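You operate a simulated robot arm through the tools that you are given. There is no shell and no other tool.

Carry out the task below with a simulated robot arm. There is one attempt and no reset: what you move stays moved.

JOB
Blow the dust off disc W2 at about 1.5 bar.
Fine: open the red knob, set the grey one, open the green one, use the air wand; leave it in its holder, red and green knobs off. What is to be rubbed or washed off counts as gone when no trace of it is left.

The check looks at the end state, three seconds after you hand in, the way a careful person would. Anything else that was tipped, shoved, dropped, spilled or broken makes it a failure.

ROBOT AND FRAMES
A 7-joint arm with a two-finger parallel gripper, fixed in place. Base frame: the origin is on the floor under the middle of its stand, x ahead of it, y to its left, z up; the work surface is at about z = 910. Units: mm, rad, N and s.
With the tool pointing down near the work surface it reaches from about 340 to 740 mm from the base axis. Its first joint turns from -2.496 to 2.496 rad. Payload 3 kg.
The TCP is the grasp point between the finger pads, 30 mm short of the fingertips. In the tool frame z runs along the fingers and y along their closing line. Largest opening 94 mm; finger width 28, thickness 10; the body of the gripper, 50 by 96 mm, starts 55 mm behind the TCP.
Orientation is told as [roll, pitch, yaw] about the base's x, y, z axes, in that order, counted from this pose: with the fingers straight down and closing along the base's y, the tool's x points along the base's -x, its y along +y and its z along -z.

CONTROLS
- The arm moves only by the tool drive_tool. Its argument "moves" is a list of rows, each a list of 6 numbers: the shift along the tool's x, y, z in units of 30 mm (1.0 is 30 mm), then the turn, a rotation vector about the tool's x, y, z in units of 5 degrees (1.0 is 5 degrees). In form: [[x, y, z, ax, ay, az], ...]. A call has 1 to 20 rows; each row shifts and turns the commanded pose from where the row before left it, along the tool's axes as they then stand. "grip" is the closure, from 0 (fully open) to 1 (shut), set as the call begins (left out, the last holds). A call with a number of a shift or a turn outside -1 to 1 is refused whole. Rows are played at 5 a second. More than 50 mm and 0.15 rad between two rows, or a gripper value outside its range, and nothing of the call is played. Where a pose cannot be reached the arm comes as near as it can. A force on the tool above 50 N (or 10 N above the force at the start of the call, whichever is more), or a blocked arm, ends the call early, and 0.2 s more pass. The fingers move at their own pace (about 45 mm/s each) and stop on an object; they squeeze with about 34 N. The grip force told is the motor's: it shows also when the fingers shut on nothing. Time passes only in rows, and 0.2 s behind the last, so rows that do not move let the fingers close. The reply holds the time, the measured pose of the TCP, the force on the tool along the base axes, the opening and the grip force, in the units named above and with some noise, with the torque about the TCP (base axes, N m) and any sound that the robot's microphone picked up.
- Cameras (640 x 400 px; columns grow to the right, rows downward): "scene" is fixed at [220, -500.5, 1508.9]; the picture's right is [0.67, -0.74, 0.00], its down [-0.42, -0.38, -0.82] and it looks along [0.61, 0.55, -0.57] (base axes); focal length 320 px, centre (320, 200). "wrist" rides on the gripper at [76, 14, -102] in the tool frame; the picture's right is [-0.18, 0.98, 0.00], its down [-0.75, -0.14, -0.64] and it looks along [-0.63, -0.12, 0.77] (tool axes); focal length 243 px, centre (320, 200).
- get_image(camera): a new picture of that camera. It takes no simulated time.
- slide_trunk(by): moves the trunk up (or, below 0, down) by that many mm; the arm rides with it, the base frame stays. It gives what a move gives, with no picture.
- point_at(camera, pixels): there is no depth. For up to 12 entries [column, row, z] of the newest picture of that camera ("zoom" is the newest enlarged one), the place [x, y] in the base frame at which the ray of that pixel passes the height z, good to about 2 mm. It takes no simulated time.
- close_up(camera, box): a new picture of the part [left, top, right, bottom] of that camera's present view, enlarged. It takes no simulated time.
- sign_off(): hands the job in; it is judged then, once.

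Unless the task says otherwise, let go and move clear before handing in.

The tools are called by a JSON object that holds its "fn" and its "kwargs". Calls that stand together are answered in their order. drive_tool: Moves the arm, as the interface text tells. Its arguments: {"type":"object","properties":{"moves":{"type":"array","items":{"type":"array","items":{"type":"number"}}},"grip":{"type":"number"}},"required":["moves"]} The other tools are called the same way: slide_trunk (by) moves the trunk up or down; get_image (camera) takes a picture; point_at (camera, pixels) gives the place at which the rays of pixels pass given heights; close_up (camera, box) takes an enlarged picture of a part of a camera's view; sign_off () hands the job in.

At the start:

```text
clock: 0.0
eef_pos: [572.3, 112.2, 1281.3]
orientation: [0.0, 0.002, 0.0]
contact_force: [0.0, -0.8, 0.1]
ft_torque: [-0.03, 0.01, 0.06]
gripper_width: 94.2
gripper_force: 0.1
trunk travel left (down, up): [-300.0, 90.0]
```

scene: 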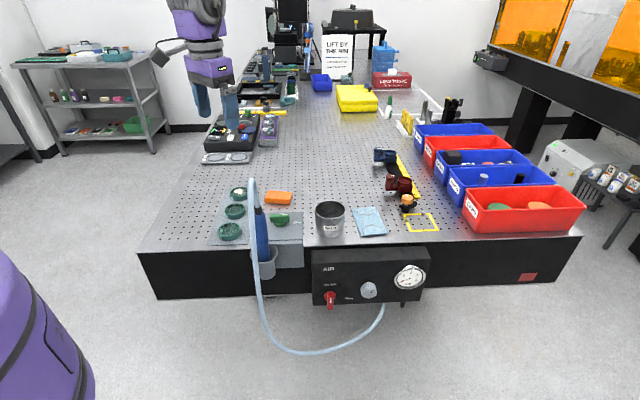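
wrist: 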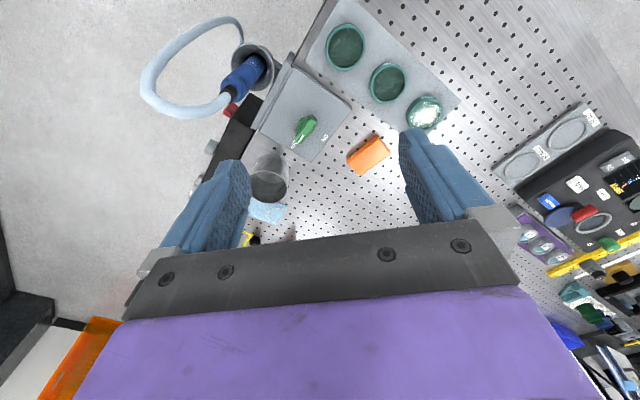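

The first pictures show the air panel with a red knob near scene (330,298), a grey knob near (369,290), a gauge at (408,277), the wand in a holder near (262,235) and green discs near (235,210). I'll enlarge these regions before moving.

{"fn": "close_up", "kwargs": {"camera": "scene", "box": [200, 170, 320, 245]}}

{"fn": "close_up", "kwargs": {"camera": "scene", "box": [300, 240, 440, 320]}}

{"fn": "close_up", "kwargs": {"camera": "wrist", "box": [130, 0, 470, 210]}}

{"fn": "close_up", "kwargs": {"camera": "scene", "box": [220, 170, 320, 300]}}

```text
5.33 times, centred on (260, 208) of scene
```

zoom: 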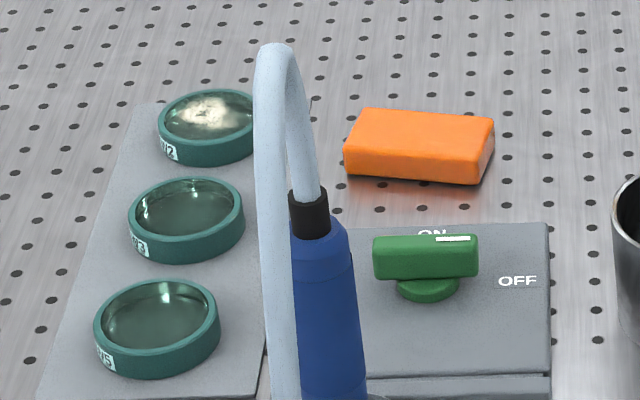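

```text
4.57 times, centred on (370, 280) of scene
```

zoom: 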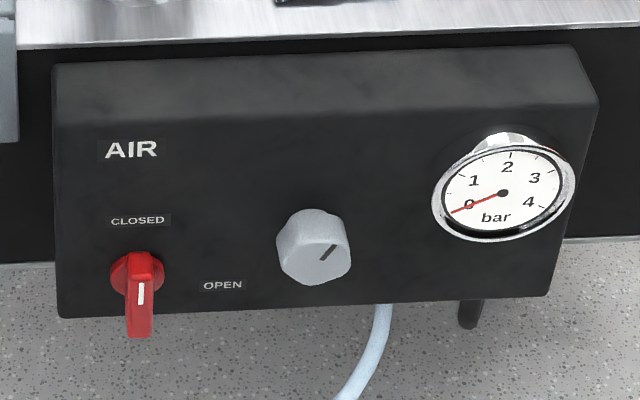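

```text
1.88 times, centred on (300, 105) of wrist
```

zoom: 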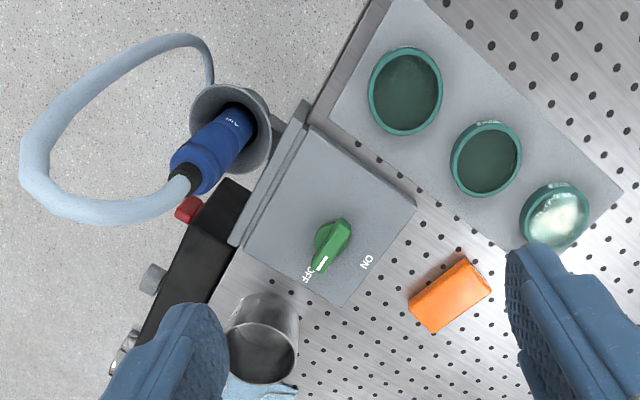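

```text
3.08 times, centred on (270, 235) of scene
```

zoom: 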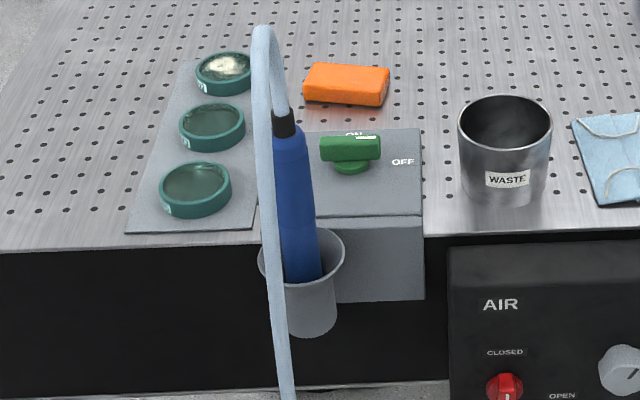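

The knob T‑handle shows its white mark toward OFF, the gauge reads 0, and W2 is the far disc, with whitish dust, at scene (238,193). Next I'll find coordinates of the main points.

{"fn": "point_at", "kwargs": {"camera": "scene", "pixels": [[140, 252, 910], [580, 236, 910], [238, 194, 925], [235, 211, 925], [230, 231, 925], [279, 219, 930], [259, 210, 1000], [330, 298, 830], [369, 290, 830], [408, 277, 840], [262, 258, 880], [262, 258, 910]]}}

{"fn": "point_at", "kwargs": {"camera": "wrist", "pixels": [[345, 46, 925], [388, 82, 925], [425, 112, 925], [306, 127, 940], [252, 62, 910], [243, 77, 960], [228, 95, 1000], [231, 111, 850], [213, 148, 850], [268, 180, 960], [368, 156, 925], [230, 95, 960]]}}

```text
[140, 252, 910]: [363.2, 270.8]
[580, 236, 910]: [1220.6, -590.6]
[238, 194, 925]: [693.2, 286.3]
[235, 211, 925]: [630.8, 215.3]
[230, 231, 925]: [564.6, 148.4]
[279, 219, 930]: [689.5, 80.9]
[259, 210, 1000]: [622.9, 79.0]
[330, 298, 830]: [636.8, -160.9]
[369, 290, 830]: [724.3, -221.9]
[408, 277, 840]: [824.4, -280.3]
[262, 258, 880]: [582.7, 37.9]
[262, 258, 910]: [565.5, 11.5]
```

```text
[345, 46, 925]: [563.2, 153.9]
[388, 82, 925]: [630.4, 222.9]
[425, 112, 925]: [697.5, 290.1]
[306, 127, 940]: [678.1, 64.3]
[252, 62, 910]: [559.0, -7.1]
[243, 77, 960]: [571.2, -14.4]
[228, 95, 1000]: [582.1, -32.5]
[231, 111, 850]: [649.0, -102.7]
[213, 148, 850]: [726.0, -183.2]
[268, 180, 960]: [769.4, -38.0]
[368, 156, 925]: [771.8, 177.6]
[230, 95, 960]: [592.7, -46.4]
```

The table edge runs diagonally (about 45° to the base axes) and the panel faces the base; triangulation puts the red knob near (670,-134,777). I'll enlarge the red and grey knobs, the gauge and the wand in the scene view.

{"fn": "close_up", "kwargs": {"camera": "scene", "box": [318, 280, 350, 320]}}

{"fn": "close_up", "kwargs": {"camera": "scene", "box": [350, 272, 390, 312]}}

{"fn": "close_up", "kwargs": {"camera": "scene", "box": [390, 258, 430, 298]}}

{"fn": "close_up", "kwargs": {"camera": "wrist", "box": [130, 10, 330, 135]}}

```text
10.00 times, centred on (334, 300) of scene
```

zoom: 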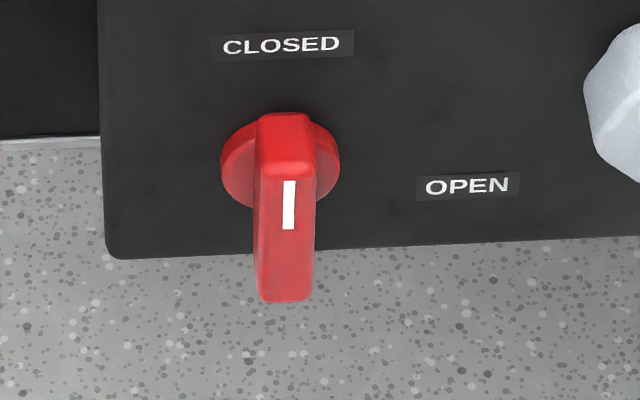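

```text
10.00 times, centred on (370, 292) of scene
```

zoom: 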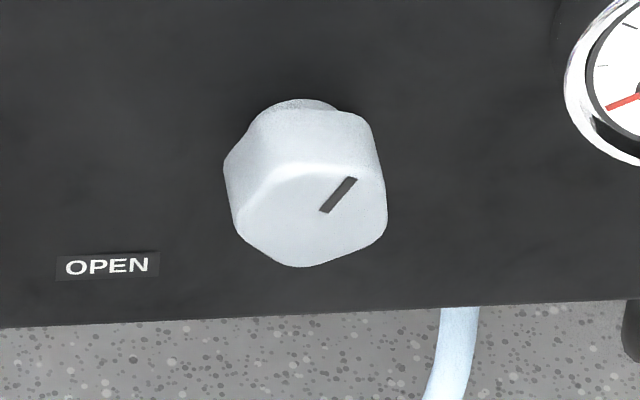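

```text
10.00 times, centred on (410, 278) of scene
```

zoom: 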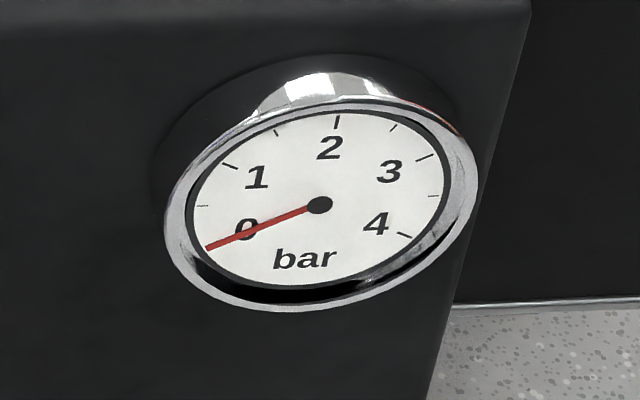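

```text
3.20 times, centred on (230, 72) of wrist
```

zoom: 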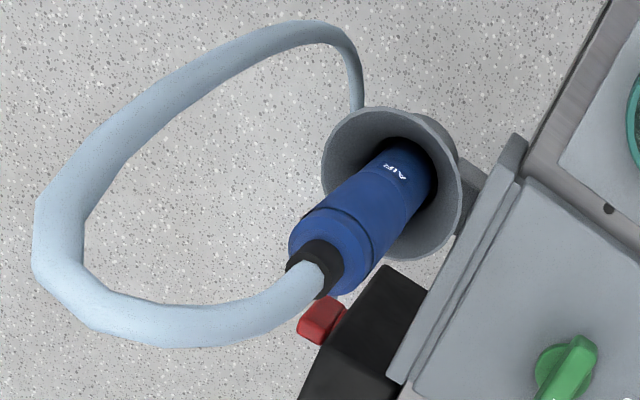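

The red bar stands vertically with its mark up at CLOSED, so OPEN is a quarter turn clockwise seen from the front. I'll yaw the tool 45° to square up with the panel and move in front of it, staying high above the hose.

{"fn": "drive_tool", "kwargs": {"moves": [[0, 0, 0, 0, 0, -1], [0, 0, 0, 0, 0, -1], [0, 0, 0, 0, 0, -1], [0, 0, 0, 0, 0, -1], [0, 0, 0, 0, 0, -1], [0, 0, 0, 0, 0, -1], [0, 0, 0, 0, 0, -1], [0, 0, 0, 0, 0, -1], [0, 0, 0, 0, 0, -1], [0.79, -0.976, 0.386, 0, 0, 0], [0.79, -0.976, 0.386, 0, 0, 0], [0.79, -0.976, 0.386, 0, 0, 0], [0.79, -0.976, 0.386, 0, 0, 0], [0.79, -0.976, 0.386, 0, 0, 0], [0.79, -0.976, 0.386, 0, 0, 0], [0.79, -0.976, 0.386, 0, 0, 0]], "grip": 0}}

{"fn": "get_image", "kwargs": {"camera": "wrist"}}

{"fn": "get_image", "kwargs": {"camera": "scene"}}

```text
clock: 3.4
eef_pos: [598.7, -155.1, 1200.9]
orientation: [0.003, 0.001, 0.786]
contact_force: [1.1, -0.7, -0.2]
ft_torque: [0.01, 0.03, 0.0]
gripper_width: 94.1
gripper_force: 0.0
trunk travel left (down, up): [-300.0, 90.0]
```

```text
taken
```

wrist: 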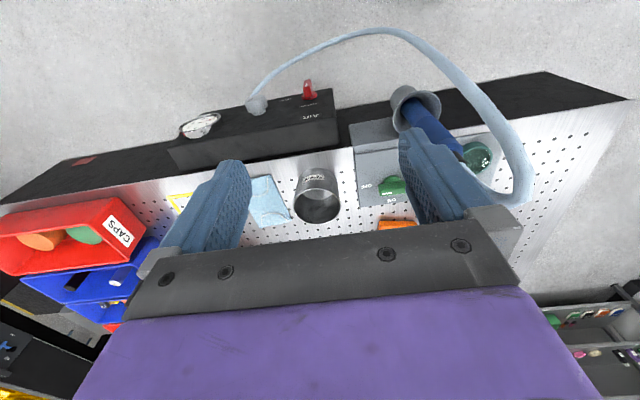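

```text
taken
```

scene: 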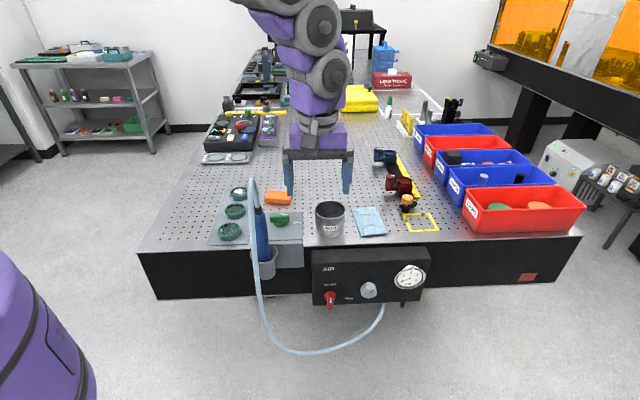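

The move landed as planned, with the red knob now at wrist (309,88) and the hose at (257,103)–(500,180). I'll triangulate the knobs, hose and wand from this new viewpoint.

{"fn": "close_up", "kwargs": {"camera": "wrist", "box": [150, 60, 350, 185]}}

{"fn": "point_at", "kwargs": {"camera": "wrist", "pixels": [[309, 82, 780], [308, 98, 780], [257, 103, 780], [201, 120, 780], [372, 30, 780], [330, 40, 780], [430, 50, 900], [515, 130, 1000], [415, 98, 910], [456, 148, 1000], [387, 186, 930], [318, 190, 960]]}}

{"fn": "close_up", "kwargs": {"camera": "wrist", "box": [350, 60, 550, 210]}}

```text
3.20 times, centred on (250, 122) of wrist
```

zoom: 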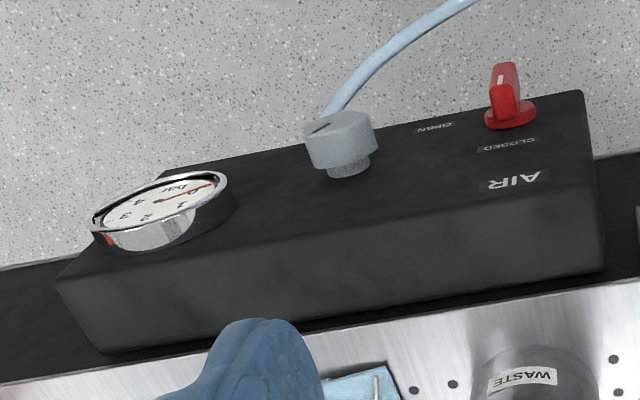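

```text
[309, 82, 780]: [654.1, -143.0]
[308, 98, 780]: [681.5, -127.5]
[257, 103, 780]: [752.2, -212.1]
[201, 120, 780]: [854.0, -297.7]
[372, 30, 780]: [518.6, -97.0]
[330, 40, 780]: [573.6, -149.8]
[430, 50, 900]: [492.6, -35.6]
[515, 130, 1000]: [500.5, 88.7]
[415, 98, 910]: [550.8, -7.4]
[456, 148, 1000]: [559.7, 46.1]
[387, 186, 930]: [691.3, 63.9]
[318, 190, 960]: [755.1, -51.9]
```

```text
2.67 times, centred on (450, 135) of wrist
```

zoom: 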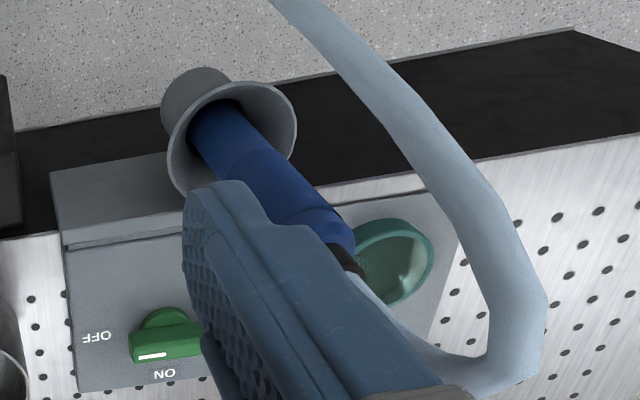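

Triangulation from both cameras puts the red bar's front at about u=569, v=373 (table axes), z≈757, and the hose's low loop stays below z≈640. I'll pitch the tool up to point at the panel while still high.

{"fn": "drive_tool", "kwargs": {"moves": [[0, 0, 0, 0, -1, 0], [0, 0, 0, 0, -1, 0], [0, 0, 0, 0, -1, 0], [0, 0, 0, 0, -1, 0], [0, 0, 0, 0, -1, 0], [0, 0, 0, 0, -1, 0], [0, 0, 0, 0, -1, 0], [0, 0, 0, 0, -1, 0], [0, 0, 0, 0, -1, 0], [0, 0, 0, 0, -1, 0], [0, 0, 0, 0, -1, 0], [0, 0, 0, 0, -1, 0], [0, 0, 0, 0, -1, 0], [0, 0, 0, 0, -1, 0], [0, 0, 0, 0, -1, 0], [0, 0, 0, 0, -1, 0], [0, 0, 0, 0, -1, 0], [0, 0, 0, 0, -1, 0]]}}

{"fn": "get_image", "kwargs": {"camera": "scene"}}

{"fn": "get_image", "kwargs": {"camera": "wrist"}}

```text
clock: 7.2
eef_pos: [597.7, -152.6, 1200.6]
orientation: [2.868, -1.57, -2.083]
contact_force: [0.1, 0.6, -0.1]
ft_torque: [0.04, 0.0, 0.04]
gripper_width: 94.1
gripper_force: 0.0
trunk travel left (down, up): [-300.0, 90.0]
```

```text
taken
```

scene: 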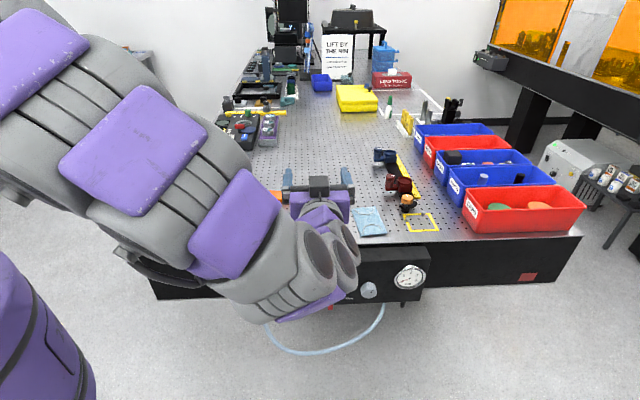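

```text
taken
```

wrist: 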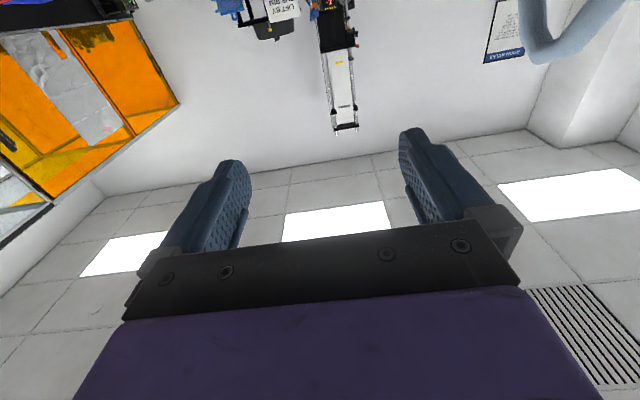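

The horizontal pose is reached; combining both views puts the hose loop's top near u≈400, v≈365, z≈1170, clear to the left of the gripper. I'll shift right and back a bit, then lower the trunk.

{"fn": "drive_tool", "kwargs": {"moves": [[0, -0.65, -0.41, 0, 0, 0], [0, -0.65, -0.41, 0, 0, 0]]}}

{"fn": "slide_trunk", "kwargs": {"by": -150}}

{"fn": "get_image", "kwargs": {"camera": "scene"}}

{"fn": "get_image", "kwargs": {"camera": "wrist"}}

```text
clock: 7.8
eef_pos: [609.3, -201.5, 1200.4]
orientation: [-2.987, -1.57, -2.509]
contact_force: [0.4, 0.2, 0.0]
ft_torque: [-0.03, 0.02, 0.02]
gripper_width: 93.8
gripper_force: 0.0
trunk travel left (down, up): [-300.0, 90.0]
```

```text
clock: 9.6
eef_pos: [608.0, -199.5, 1050.8]
orientation: [2.878, -1.569, -2.091]
contact_force: [-0.5, 0.1, 0.1]
ft_torque: [0.03, 0.02, -0.04]
gripper_width: 94.0
gripper_force: 0.0
trunk travel left (down, up): [-150.0, 240.0]
```

```text
taken
```

scene: 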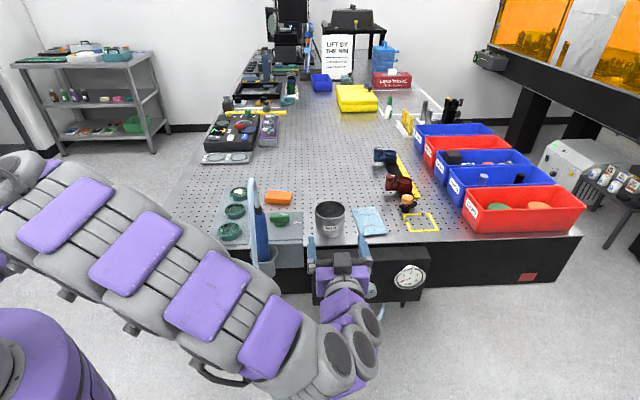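

```text
taken
```

wrist: 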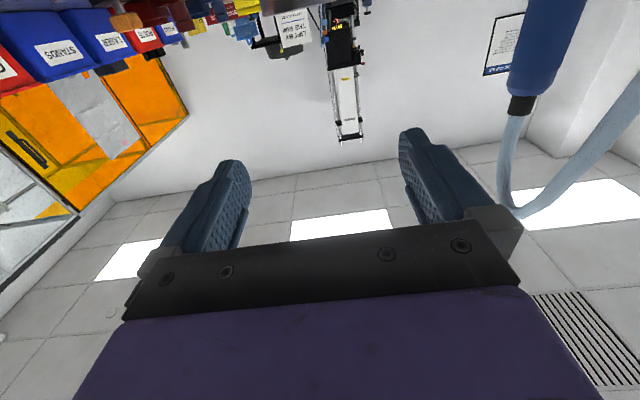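

The gripper now faces the panel region with the wand to its left (wrist (545,30)); the force stays near zero. I'll lower the trunk the rest of the way.

{"fn": "slide_trunk", "kwargs": {"by": -150}}

{"fn": "drive_tool", "kwargs": {"moves": [[0.9, 0, 0, 0, 0, 0], [0.9, 0, 0, 0, 0, 0], [0.9, 0, 0, 0, 0, 0]]}}

{"fn": "get_image", "kwargs": {"camera": "scene"}}

{"fn": "get_image", "kwargs": {"camera": "wrist"}}

```text
clock: 11.3
eef_pos: [608.1, -199.1, 901.2]
orientation: [2.878, -1.57, -2.093]
contact_force: [0.6, -0.2, 0.3]
ft_torque: [-0.03, 0.02, -0.03]
gripper_width: 93.9
gripper_force: 0.1
trunk travel left (down, up): [0.0, 390.0]
```

```text
clock: 12.1
eef_pos: [607.5, -200.4, 821.8]
orientation: [3.027, -1.569, -2.243]
contact_force: [-0.9, -0.1, 0.5]
ft_torque: [-0.01, 0.01, -0.01]
gripper_width: 94.0
gripper_force: 0.0
trunk travel left (down, up): [0.0, 390.0]
```

```text
taken
```

scene: 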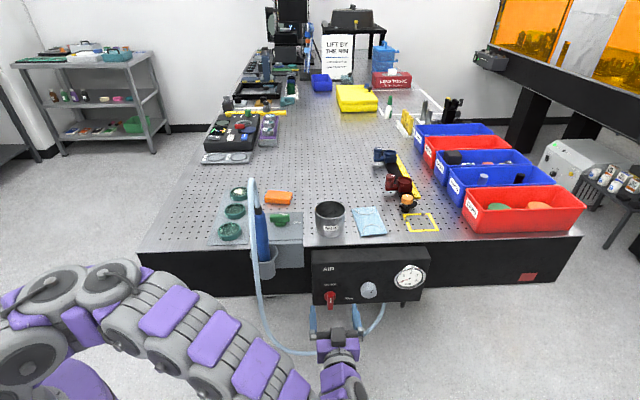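

```text
taken
```

wrist: 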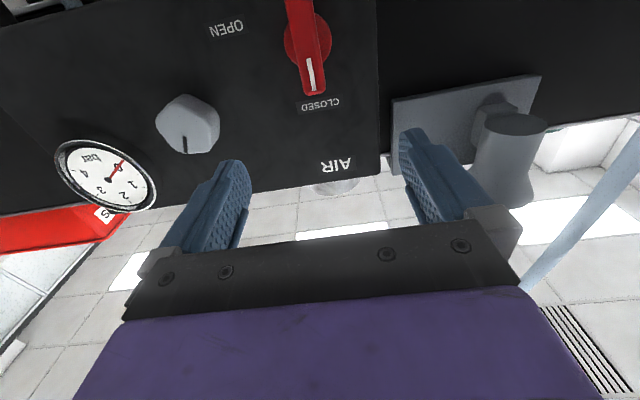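

The wrist view now clearly shows the red bar (313,92 is its marked end), the grey knob (188,125) and the gauge (105,175); triangulated, the red axis is at u≈570.5, z≈768, front at v≈365. I'll descend level with it and take a look before advancing.

{"fn": "drive_tool", "kwargs": {"moves": [[0.9, 0, 0, 0, 0, 0], [0.89, 0.03, 0, 0, 0, 0], [0, 0, 0.6, 0, 0, 0]]}}

{"fn": "get_image", "kwargs": {"camera": "wrist"}}

{"fn": "get_image", "kwargs": {"camera": "scene"}}

```text
clock: 12.9
eef_pos: [619.9, -187.5, 766.6]
orientation: [-3.114, -1.57, -2.386]
contact_force: [-0.1, -0.3, -0.2]
ft_torque: [-0.01, -0.02, 0.01]
gripper_width: 94.1
gripper_force: 0.0
trunk travel left (down, up): [0.0, 390.0]
```

```text
taken
```

wrist: 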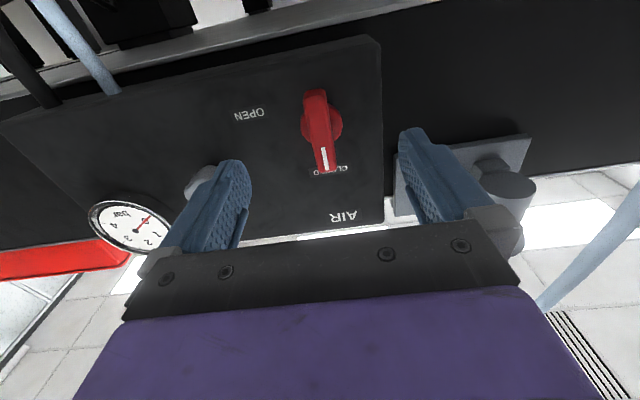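

```text
taken
```

scene: 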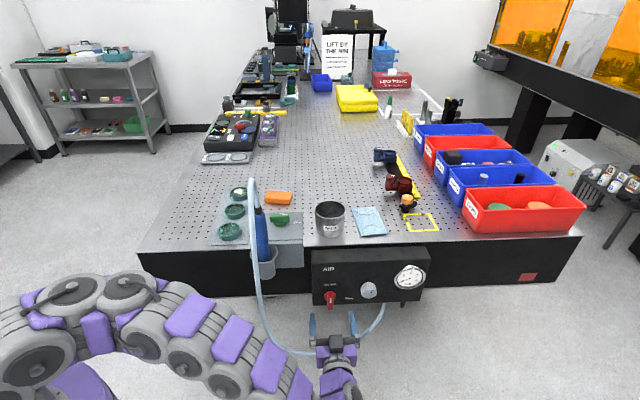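

The bar sits between the fingers in the wrist view (316,95)–(326,168) and computes to u≈570, z≈766, matching the tool. I'll advance 54 mm and close on it.

{"fn": "drive_tool", "kwargs": {"moves": [[0, 0.03, 0.6, 0, 0, 0], [0, 0, 0.6, 0, 0, 0], [0, 0, 0.6, 0, 0, 0]]}}

{"fn": "get_image", "kwargs": {"camera": "wrist"}}

```text
clock: 13.7
eef_pos: [659.4, -146.2, 768.7]
orientation: [1.635, -1.571, -0.85]
contact_force: [0.1, 0.6, -0.2]
ft_torque: [-0.01, -0.01, 0.0]
gripper_width: 93.9
gripper_force: 0.1
trunk travel left (down, up): [0.0, 390.0]
```

```text
taken
```

wrist: 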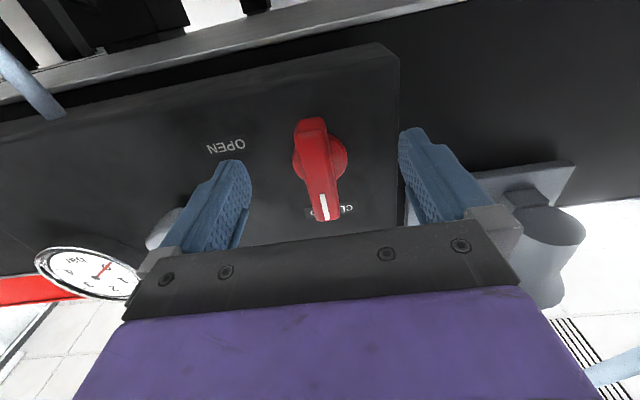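

The tips are around the bar with no contact force. I'll close the gripper and wait.

{"fn": "drive_tool", "kwargs": {"moves": [[0, 0, 0, 0, 0, 0], [0, 0, 0, 0, 0, 0], [0, 0, 0, 0, 0, 0], [0, 0, 0, 0, 0, 0], [0, 0, 0, 0, 0, 0], [0, 0, 0, 0, 0, 0]], "grip": 1}}

{"fn": "get_image", "kwargs": {"camera": "wrist"}}

```text
clock: 15.1
eef_pos: [659.2, -146.5, 767.9]
orientation: [2.63, -1.571, -1.847]
contact_force: [-0.5, 0.5, 0.3]
ft_torque: [0.01, 0.02, -0.01]
gripper_width: 32.7
gripper_force: 45.3
trunk travel left (down, up): [0.0, 390.0]
```

```text
taken
```

wrist: 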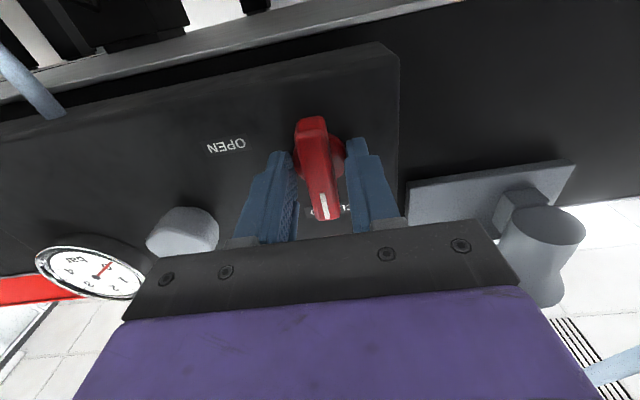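

The fingers stopped at 32.7 mm, which matches the knob's round base rather than the ~17 mm bar. I'll open a bit, back off 12 mm and close again on the bar itself.

{"fn": "drive_tool", "kwargs": {"moves": [[0, 0, 0, 0, 0, 0], [0, 0, 0, 0, 0, 0], [0, 0, -0.4, 0, 0, 0], [0, 0, 0, 0, 0, 0]], "grip": 0.5}}

{"fn": "drive_tool", "kwargs": {"moves": [[0, 0, 0, 0, 0, 0], [0, 0, 0, 0, 0, 0], [0, 0, 0, 0, 0, 0], [0, 0, 0, 0, 0, 0], [0, 0, 0, 0, 0, 0]], "grip": 1}}

{"fn": "get_image", "kwargs": {"camera": "wrist"}}

```text
clock: 16.1
eef_pos: [650.5, -155.5, 767.1]
orientation: [2.752, -1.57, -1.962]
contact_force: [0.1, -0.2, 0.8]
ft_torque: [0.01, 0.0, -0.01]
gripper_width: 47.0
gripper_force: 0.1
trunk travel left (down, up): [0.0, 390.0]
```

```text
clock: 17.3
eef_pos: [651.2, -154.9, 766.3]
orientation: [2.693, -1.57, -1.907]
contact_force: [-0.7, 0.6, -0.1]
ft_torque: [0.22, -0.2, 0.03]
gripper_width: 15.5
gripper_force: 45.5
trunk travel left (down, up): [0.0, 390.0]
```

```text
taken
```

wrist: 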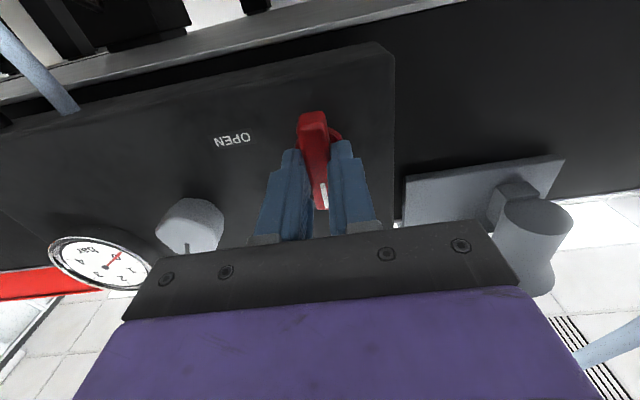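

The fingers now hold the bar itself (15.5 mm). I'll turn clockwise in two stages, watching force and torque.

{"fn": "drive_tool", "kwargs": {"moves": [[0, 0, 0, 0, 0, 1], [0, 0, 0, 0, 0, 1], [0, 0, 0, 0, 0, 1], [0, 0, 0, 0, 0, 1], [0, 0, 0, 0, 0, 1], [0, 0, 0, 0, 0, 1]]}}

{"fn": "get_image", "kwargs": {"camera": "wrist"}}

{"fn": "get_image", "kwargs": {"camera": "scene"}}

```text
clock: 18.7
eef_pos: [649.7, -153.9, 767.7]
orientation: [1.572, -1.047, -0.784]
contact_force: [28.5, 8.7, 10.0]
ft_torque: [0.1, -0.12, -0.24]
gripper_width: 15.8
gripper_force: 44.8
trunk travel left (down, up): [0.0, 390.0]
```

```text
taken
```

wrist: 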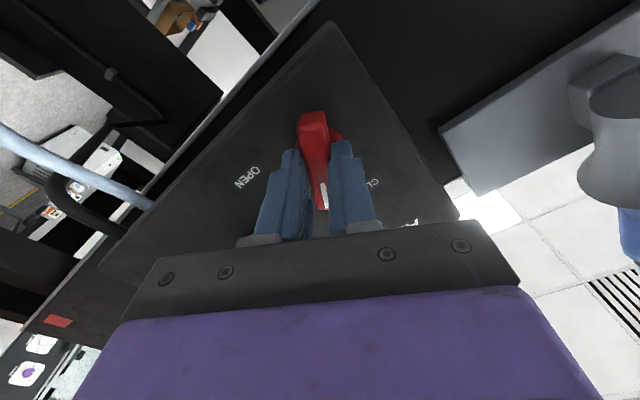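

```text
taken
```

scene: 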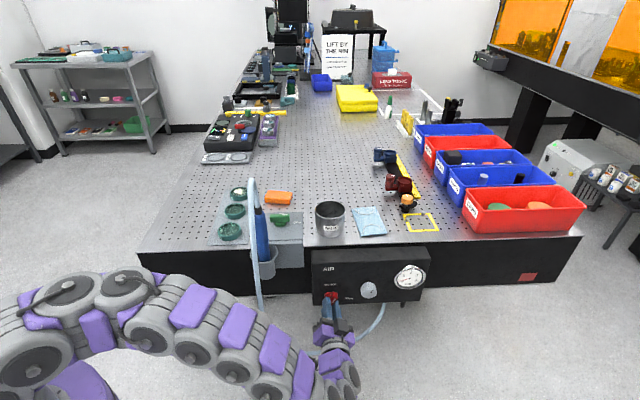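

The knob turned with the fingers (30° so far), with some side force building, so I'll nudge the tool slightly up toward the knob axis and keep turning.

{"fn": "drive_tool", "kwargs": {"moves": [[-0.05, 0, 0.03, 0, 0, 1], [0, 0, 0, 0, 0, 1], [0, 0, 0, 0, 0, 1], [0, 0, 0, 0, 0, 1], [0, 0, 0, 0, 0, 1], [0, 0, 0, 0, 0, 1]]}}

{"fn": "close_up", "kwargs": {"camera": "scene", "box": [310, 240, 440, 321]}}

```text
clock: 20.1
eef_pos: [650.9, -154.2, 768.1]
orientation: [1.571, -0.521, -0.784]
contact_force: [6.5, 6.4, 1.2]
ft_torque: [-0.46, 0.5, 0.83]
gripper_width: 15.8
gripper_force: 44.8
trunk travel left (down, up): [0.0, 390.0]
```

```text
4.92 times, centred on (375, 280) of scene
```

zoom: 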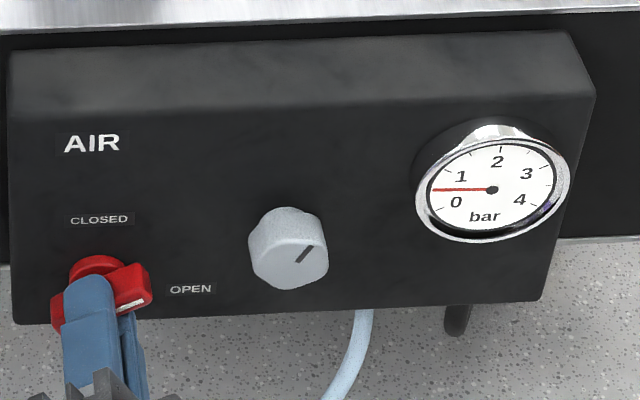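

The gauge needle has begun to rise (zoom (440,190), about 0.5 bar). I'll finish the last 30° of the quarter turn.

{"fn": "drive_tool", "kwargs": {"moves": [[0, 0, 0, 0, 0, 1], [0, 0, 0, 0, 0, 1], [0, 0, 0, 0, 0, 1], [0, 0, 0, 0, 0, 1], [0, 0, 0, 0, 0, 1], [0, 0, 0, 0, 0, 1]]}}

{"fn": "close_up", "kwargs": {"camera": "scene", "box": [310, 240, 440, 321]}}

{"fn": "get_image", "kwargs": {"camera": "wrist"}}

```text
clock: 21.5
eef_pos: [651.0, -153.9, 768.7]
orientation: [1.57, 0.0, -0.783]
contact_force: [-6.6, 10.6, 2.8]
ft_torque: [0.04, -0.02, 0.79]
gripper_width: 15.6
gripper_force: 45.1
trunk travel left (down, up): [0.0, 390.0]
```

```text
4.92 times, centred on (375, 280) of scene
```

zoom: 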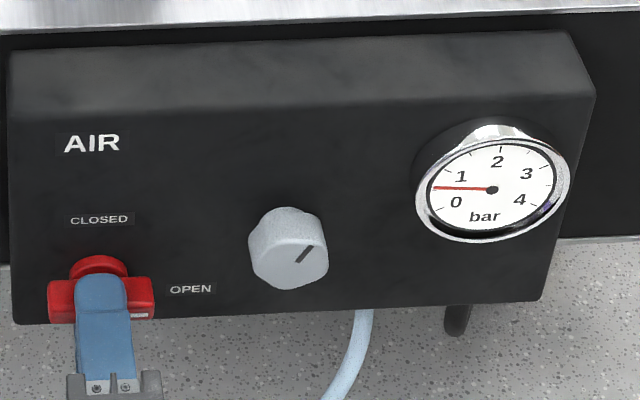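

```text
taken
```

wrist: 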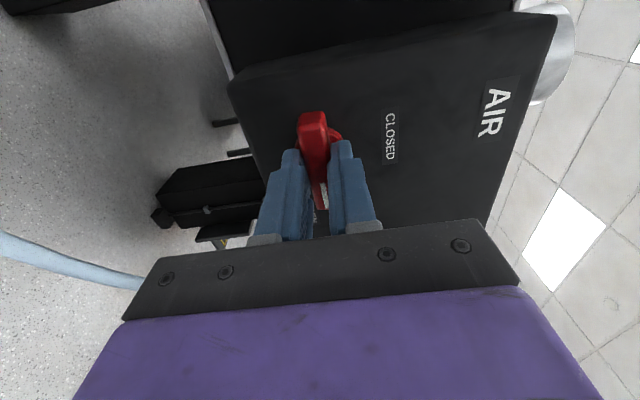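

The red bar is horizontal with its mark at OPEN and the gauge reads about 0.55 bar. I'll release, back off and roll the tool back.

{"fn": "drive_tool", "kwargs": {"moves": [[0, 0, 0, 0, 0, 0], [0, 0, 0, 0, 0, 0], [0, 0, 0, 0, 0, 0], [0, 0, -0.8, 0, 0, 0], [0, 0, -0.8, 0, 0, 0], [0, 0, -0.8, 0, 0, 0]], "grip": 0.3}}

{"fn": "drive_tool", "kwargs": {"moves": [[0, 0, 0, 0, 0, -1], [0, 0, 0, 0, 0, -1], [0, 0, 0, 0, 0, -1], [0, 0, 0, 0, 0, -1], [0, 0, 0, 0, 0, -1], [0, 0, 0, 0, 0, -1], [0, 0, 0, 0, 0, -1], [0, 0, 0, 0, 0, -1], [0, 0, 0, 0, 0, -1], [0, 0, 0, 0, 0, -1], [0, 0, 0, 0, 0, -1], [0, 0, 0, 0, 0, -1], [0, 0, 0, 0, 0, -1], [0, 0, 0, 0, 0, -1], [0, 0, 0, 0, 0, -1], [0, 0, 0, 0, 0, -1], [0, 0, 0, 0, 0, -1], [0, 0, 0, 0, 0, -1]]}}

{"fn": "get_image", "kwargs": {"camera": "wrist"}}

{"fn": "close_up", "kwargs": {"camera": "scene", "box": [310, 240, 440, 321]}}

```text
clock: 22.9
eef_pos: [599.3, -207.2, 766.6]
orientation: [1.573, 0.002, -0.786]
contact_force: [0.3, -0.3, -0.5]
ft_torque: [0.0, -0.03, 0.01]
gripper_width: 65.8
gripper_force: 0.0
trunk travel left (down, up): [0.0, 390.0]
```

```text
clock: 26.7
eef_pos: [601.6, -207.0, 768.9]
orientation: [-2.639, -1.569, -2.856]
contact_force: [0.0, 0.3, 0.3]
ft_torque: [-0.01, -0.02, 0.01]
gripper_width: 65.8
gripper_force: 0.1
trunk travel left (down, up): [0.0, 390.0]
```

```text
taken
```

wrist: 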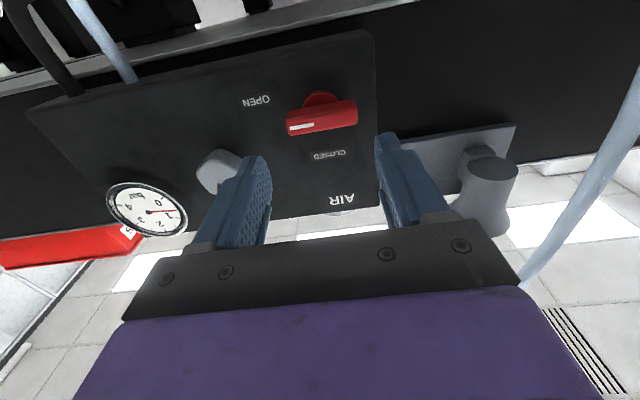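

```text
4.92 times, centred on (375, 280) of scene
```

zoom: 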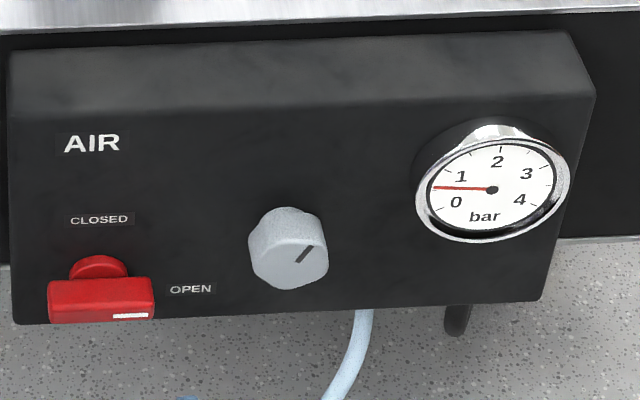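

The red mark points to OPEN and the gauge holds at about 0.55 bar. I'll shift right and up to face the grey knob.

{"fn": "drive_tool", "kwargs": {"moves": [[-0.28, -0.84, 0, 0, 0, 0], [-0.28, -0.84, 0, 0, 0, 0], [-0.28, -0.84, 0, 0, 0, 0], [-0.28, -0.84, 0, 0, 0, 0], [0, 0, 0.5, 0, 0, 0]]}}

{"fn": "get_image", "kwargs": {"camera": "wrist"}}

{"fn": "get_image", "kwargs": {"camera": "scene"}}

```text
clock: 27.9
eef_pos: [681.6, -266.5, 799.5]
orientation: [2.678, -1.57, -1.894]
contact_force: [-0.7, -0.2, 0.1]
ft_torque: [-0.02, -0.02, 0.0]
gripper_width: 65.7
gripper_force: 0.1
trunk travel left (down, up): [0.0, 390.0]
```

```text
taken
```

wrist: 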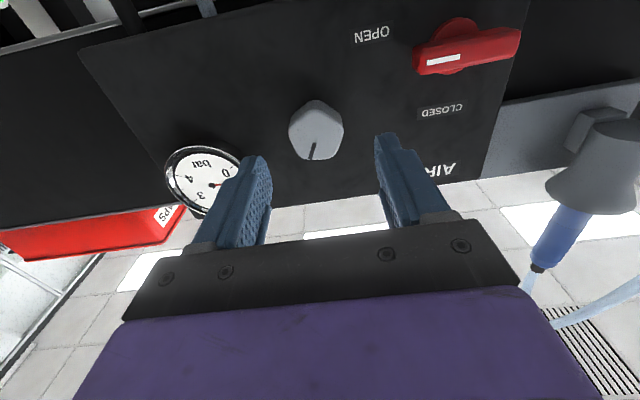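

```text
taken
```

scene: 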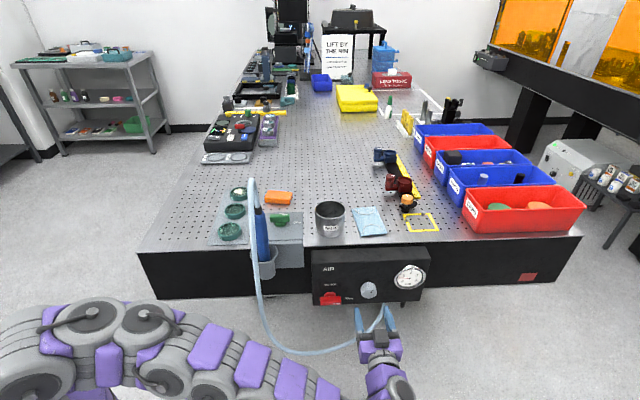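

The grey knob's face centre at wrist (318,137) computes to about u=673, z=803.5, front v≈368. I'll make a small correction and move in around it, then close.

{"fn": "drive_tool", "kwargs": {"moves": [[-0.13, -0.08, 0, 0, 0, 0], [0, 0, 0.7, 0, 0, 0], [0, 0, 0.7, 0, 0, 0], [0, 0, 0.7, 0, 0, 0]]}}

{"fn": "get_image", "kwargs": {"camera": "wrist"}}

{"fn": "close_up", "kwargs": {"camera": "scene", "box": [310, 240, 440, 321]}}

```text
clock: 28.9
eef_pos: [726.7, -223.7, 804.8]
orientation: [2.766, -1.569, -1.979]
contact_force: [-0.8, -0.3, 0.1]
ft_torque: [-0.02, 0.0, -0.01]
gripper_width: 66.0
gripper_force: 0.1
trunk travel left (down, up): [0.0, 390.0]
```

```text
taken
```

wrist: 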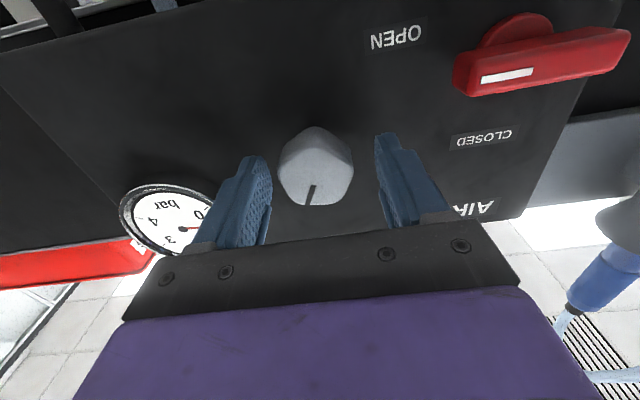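

```text
4.92 times, centred on (375, 280) of scene
```

zoom: 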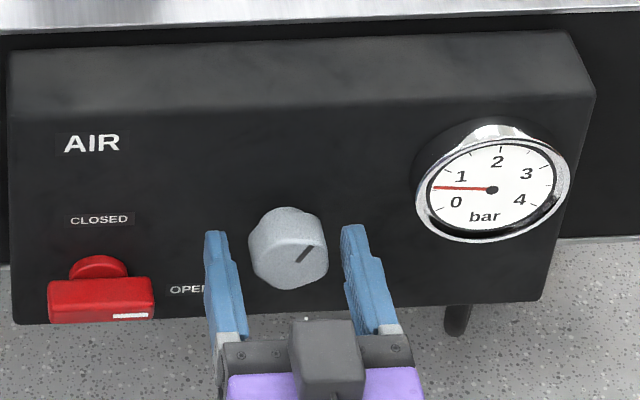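

The knob is centred between the fingers in both views. I'll close on it.

{"fn": "drive_tool", "kwargs": {"moves": [[0, 0, 0, 0, 0, 0], [0, 0, 0, 0, 0, 0], [0, 0, 0, 0, 0, 0], [0, 0, 0, 0, 0, 0]], "grip": 1}}

{"fn": "close_up", "kwargs": {"camera": "scene", "box": [310, 240, 440, 321]}}

{"fn": "get_image", "kwargs": {"camera": "wrist"}}

```text
clock: 29.9
eef_pos: [728.9, -226.4, 804.7]
orientation: [2.923, -1.568, -2.139]
contact_force: [19.7, -12.1, 0.4]
ft_torque: [-0.06, 0.13, -0.7]
gripper_width: 41.3
gripper_force: 45.3
trunk travel left (down, up): [0.0, 390.0]
```

```text
4.92 times, centred on (375, 280) of scene
```

zoom: 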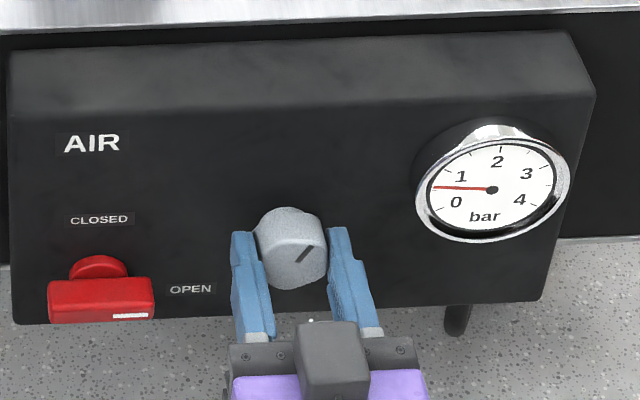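

```text
taken
```

wrist: 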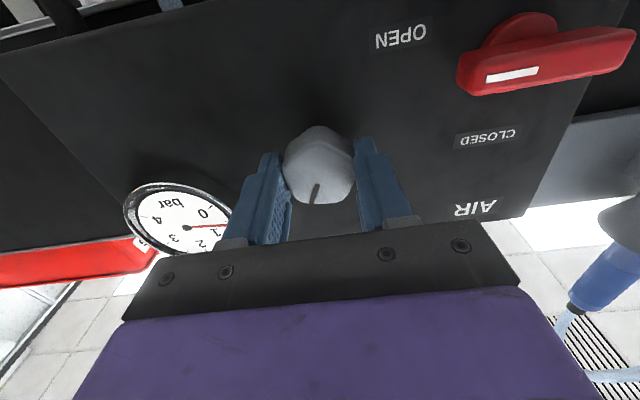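

The knob is gripped at 41 mm but pushes the tool toward +u by about 22 N, so I'll relieve ~3 mm and then turn clockwise 15° as a test.

{"fn": "drive_tool", "kwargs": {"moves": [[0, -0.1, 0, 0, 0, 0], [0, 0, 0, 0, 0, 1], [0, 0, 0, 0, 0, 1], [0, 0, 0, 0, 0, 1], [0, 0, 0, 0, 0, 0]]}}

{"fn": "close_up", "kwargs": {"camera": "scene", "box": [310, 240, 440, 321]}}

```text
clock: 31.1
eef_pos: [729.0, -226.2, 804.2]
orientation: [1.571, -1.307, -0.781]
contact_force: [-35.4, -1.0, -6.7]
ft_torque: [-0.58, 0.58, 1.22]
gripper_width: 41.0
gripper_force: 45.2
trunk travel left (down, up): [0.0, 390.0]
```

```text
4.92 times, centred on (375, 280) of scene
```

zoom: 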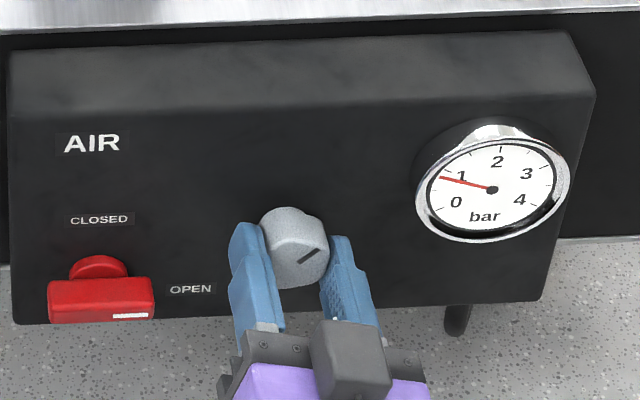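

The clockwise turn raises the pressure, now reading about 0.8 bar. I'll relax the side force a little, continue 20°, and read the gauge enlarged.

{"fn": "drive_tool", "kwargs": {"moves": [[0, 0.05, -0.03, 0, 0, 0], [0, 0, 0, 0, 0, 1], [0, 0, 0, 0, 0, 1], [0, 0, 0, 0, 0, 1], [0, 0, 0, 0, 0, 1], [0, 0, 0, 0, 0, 0]]}}

{"fn": "close_up", "kwargs": {"camera": "scene", "box": [390, 258, 430, 298]}}

{"fn": "get_image", "kwargs": {"camera": "wrist"}}

```text
clock: 32.5
eef_pos: [729.1, -226.1, 804.9]
orientation: [1.57, -0.958, -0.783]
contact_force: [-23.2, 0.0, -16.2]
ft_torque: [-0.84, 0.77, 0.85]
gripper_width: 40.9
gripper_force: 44.6
trunk travel left (down, up): [0.0, 390.0]
```

```text
10.00 times, centred on (410, 278) of scene
```

zoom: 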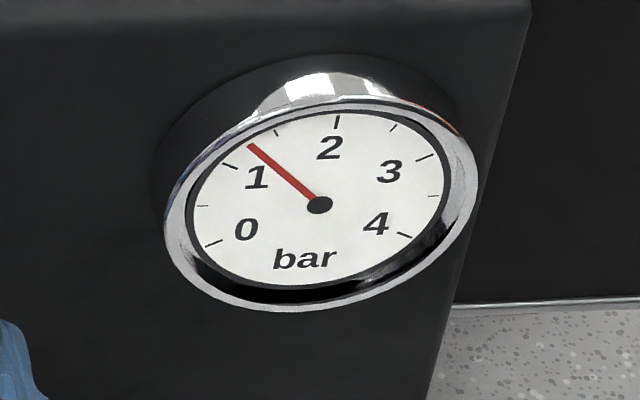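

```text
taken
```

wrist: 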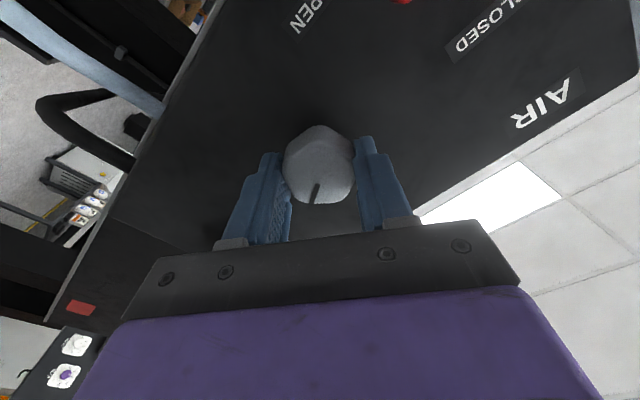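

The needle at zoom (249,146) sits midway between the 1 and 1.5 ticks, about 1.24 bar after 35° of turn, so about 13° more is needed. I'll turn that, easing the side force.

{"fn": "drive_tool", "kwargs": {"moves": [[0.04, 0.01, -0.02, 0, 0, 0.9], [0, 0, 0, 0, 0, 0.85], [0, 0, 0, 0, 0, 0.85], [0, 0, 0, 0, 0, 0]]}}

{"fn": "close_up", "kwargs": {"camera": "scene", "box": [390, 258, 430, 298]}}

```text
clock: 33.5
eef_pos: [728.8, -225.9, 805.5]
orientation: [1.574, -0.732, -0.787]
contact_force: [-2.6, -1.2, -7.7]
ft_torque: [0.45, -0.46, -0.6]
gripper_width: 41.2
gripper_force: 45.0
trunk travel left (down, up): [0.0, 390.0]
```

```text
10.00 times, centred on (410, 278) of scene
```

zoom: 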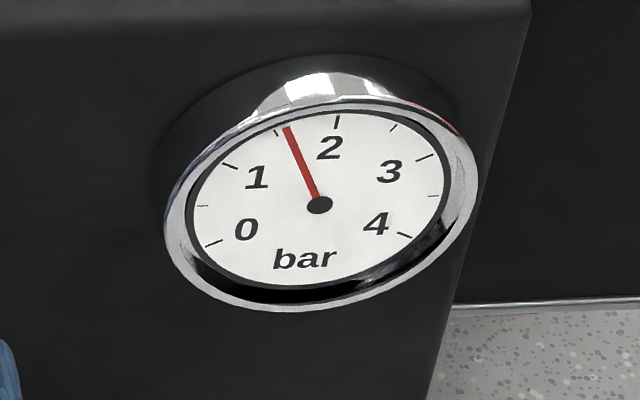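

The needle at zoom (287,127) reads about 1.6 bar, a little high. I'll turn back about 4°.

{"fn": "drive_tool", "kwargs": {"moves": [[0, 0, 0, 0, 0, -0.75], [0, 0, 0, 0, 0, 0]]}}

{"fn": "close_up", "kwargs": {"camera": "scene", "box": [390, 258, 430, 298]}}

```text
clock: 34.1
eef_pos: [728.1, -225.0, 805.4]
orientation: [1.573, -0.799, -0.787]
contact_force: [8.6, 0.1, -5.2]
ft_torque: [-0.26, 0.23, -0.3]
gripper_width: 41.2
gripper_force: 45.0
trunk travel left (down, up): [0.0, 390.0]
```

```text
10.00 times, centred on (410, 278) of scene
```

zoom: 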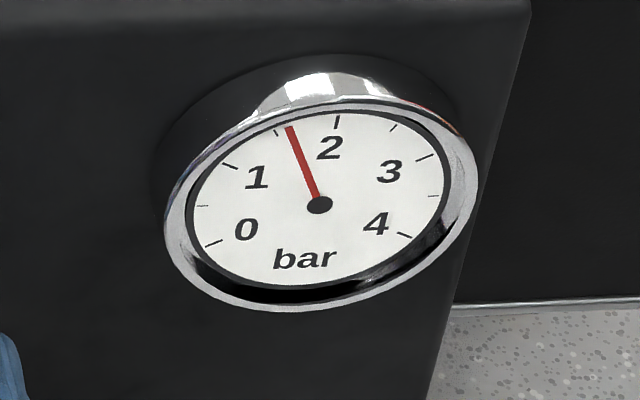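

The needle barely changed (lag plus some grip slack, still about 1.6). I'll turn back another 5° and wait a moment for the gauge.

{"fn": "drive_tool", "kwargs": {"moves": [[0, 0, 0, 0, 0, -0.9], [0, 0, 0, 0, 0, 0], [0, 0, 0, 0, 0, 0], [0, 0, 0, 0, 0, 0]]}}

{"fn": "close_up", "kwargs": {"camera": "scene", "box": [390, 258, 430, 298]}}

```text
clock: 35.1
eef_pos: [727.9, -226.1, 805.0]
orientation: [1.574, -0.879, -0.787]
contact_force: [11.5, 1.4, -0.3]
ft_torque: [-0.33, 0.35, 0.19]
gripper_width: 41.3
gripper_force: 45.2
trunk travel left (down, up): [0.0, 390.0]
```

```text
10.00 times, centred on (410, 278) of scene
```

zoom: 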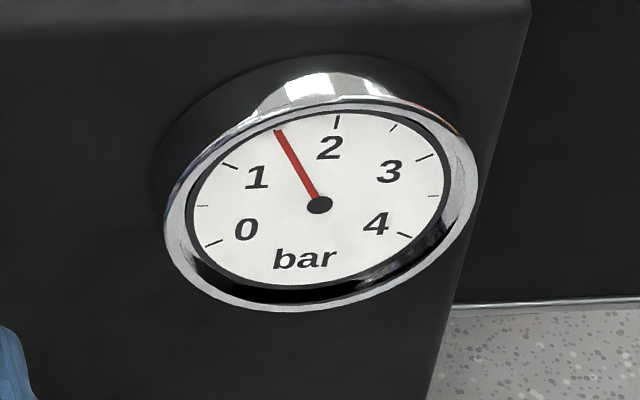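

The needle now lies on the 1.5 tick (zoom (277,131)). I'll release the knob, back away, and verify.

{"fn": "drive_tool", "kwargs": {"moves": [[0, 0, 0, 0, 0, 0], [0, 0, 0, 0, 0, 0], [0, 0, -0.7, 0, 0, 0], [0, 0, -0.7, 0, 0, 0], [0, 0, -0.7, 0, 0, 0], [0, 0, 0, 0, 0, 0]], "grip": 0.3}}

{"fn": "close_up", "kwargs": {"camera": "scene", "box": [390, 258, 430, 298]}}

{"fn": "get_image", "kwargs": {"camera": "scene"}}

```text
clock: 36.5
eef_pos: [681.2, -269.6, 804.9]
orientation: [1.573, -0.876, -0.786]
contact_force: [0.2, 0.1, 0.0]
ft_torque: [-0.01, 0.01, -0.01]
gripper_width: 65.8
gripper_force: 0.1
trunk travel left (down, up): [0.0, 390.0]
```

```text
10.00 times, centred on (410, 278) of scene
```

zoom: 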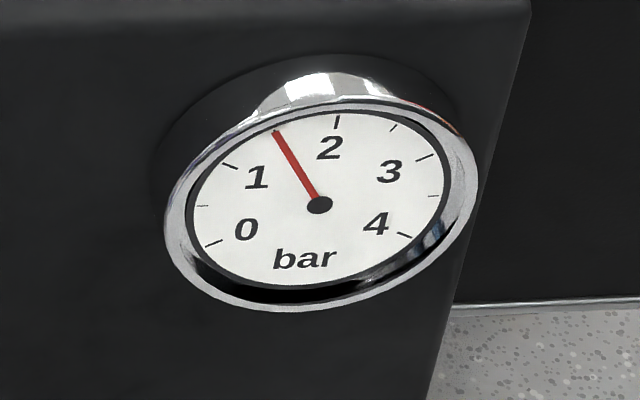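

```text
taken
```

scene: 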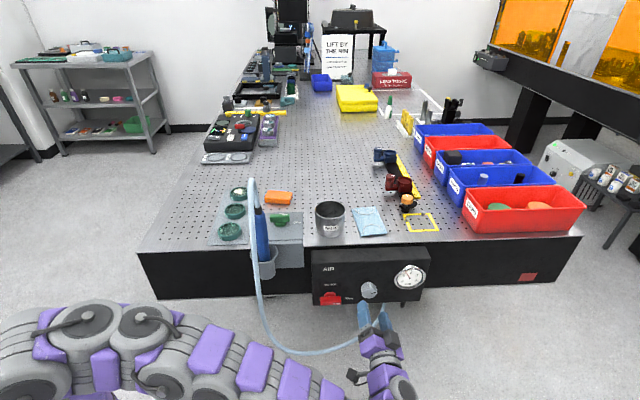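

The gauge sits at 1.5 bar with the knob released. Next is the green knob; I'll roll the tool back to level and raise the trunk.

{"fn": "drive_tool", "kwargs": {"moves": [[0, 0, -0.5, 0, 0, -1], [0, 0, 0, 0, 0, -1], [0, 0, 0, 0, 0, -1], [0, 0, 0, 0, 0, -1], [0, 0, 0, 0, 0, -1], [0, 0, 0, 0, 0, -1], [0, 0, 0, 0, 0, -1], [0, 0, 0, 0, 0, -1]], "grip": 0.3}}

{"fn": "slide_trunk", "kwargs": {"by": 390}}

{"fn": "get_image", "kwargs": {"camera": "scene"}}

```text
clock: 38.3
eef_pos: [672.5, -281.4, 804.7]
orientation: [-1.838, -1.566, 2.625]
contact_force: [0.4, 0.3, -0.3]
ft_torque: [0.02, 0.01, -0.02]
gripper_width: 65.5
gripper_force: 0.1
trunk travel left (down, up): [0.0, 390.0]
```

```text
clock: 42.0
eef_pos: [673.5, -282.2, 1193.6]
orientation: [-1.938, -1.566, 2.725]
contact_force: [0.8, 0.0, 0.3]
ft_torque: [0.0, 0.01, 0.02]
gripper_width: 65.8
gripper_force: 0.1
trunk travel left (down, up): [-390.0, 0.0]
```

```text
taken
```

scene: 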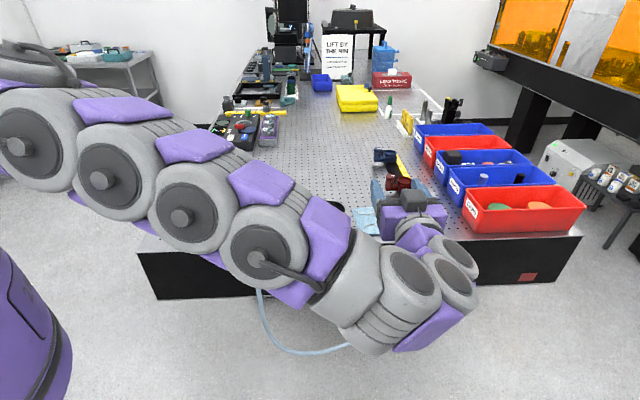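

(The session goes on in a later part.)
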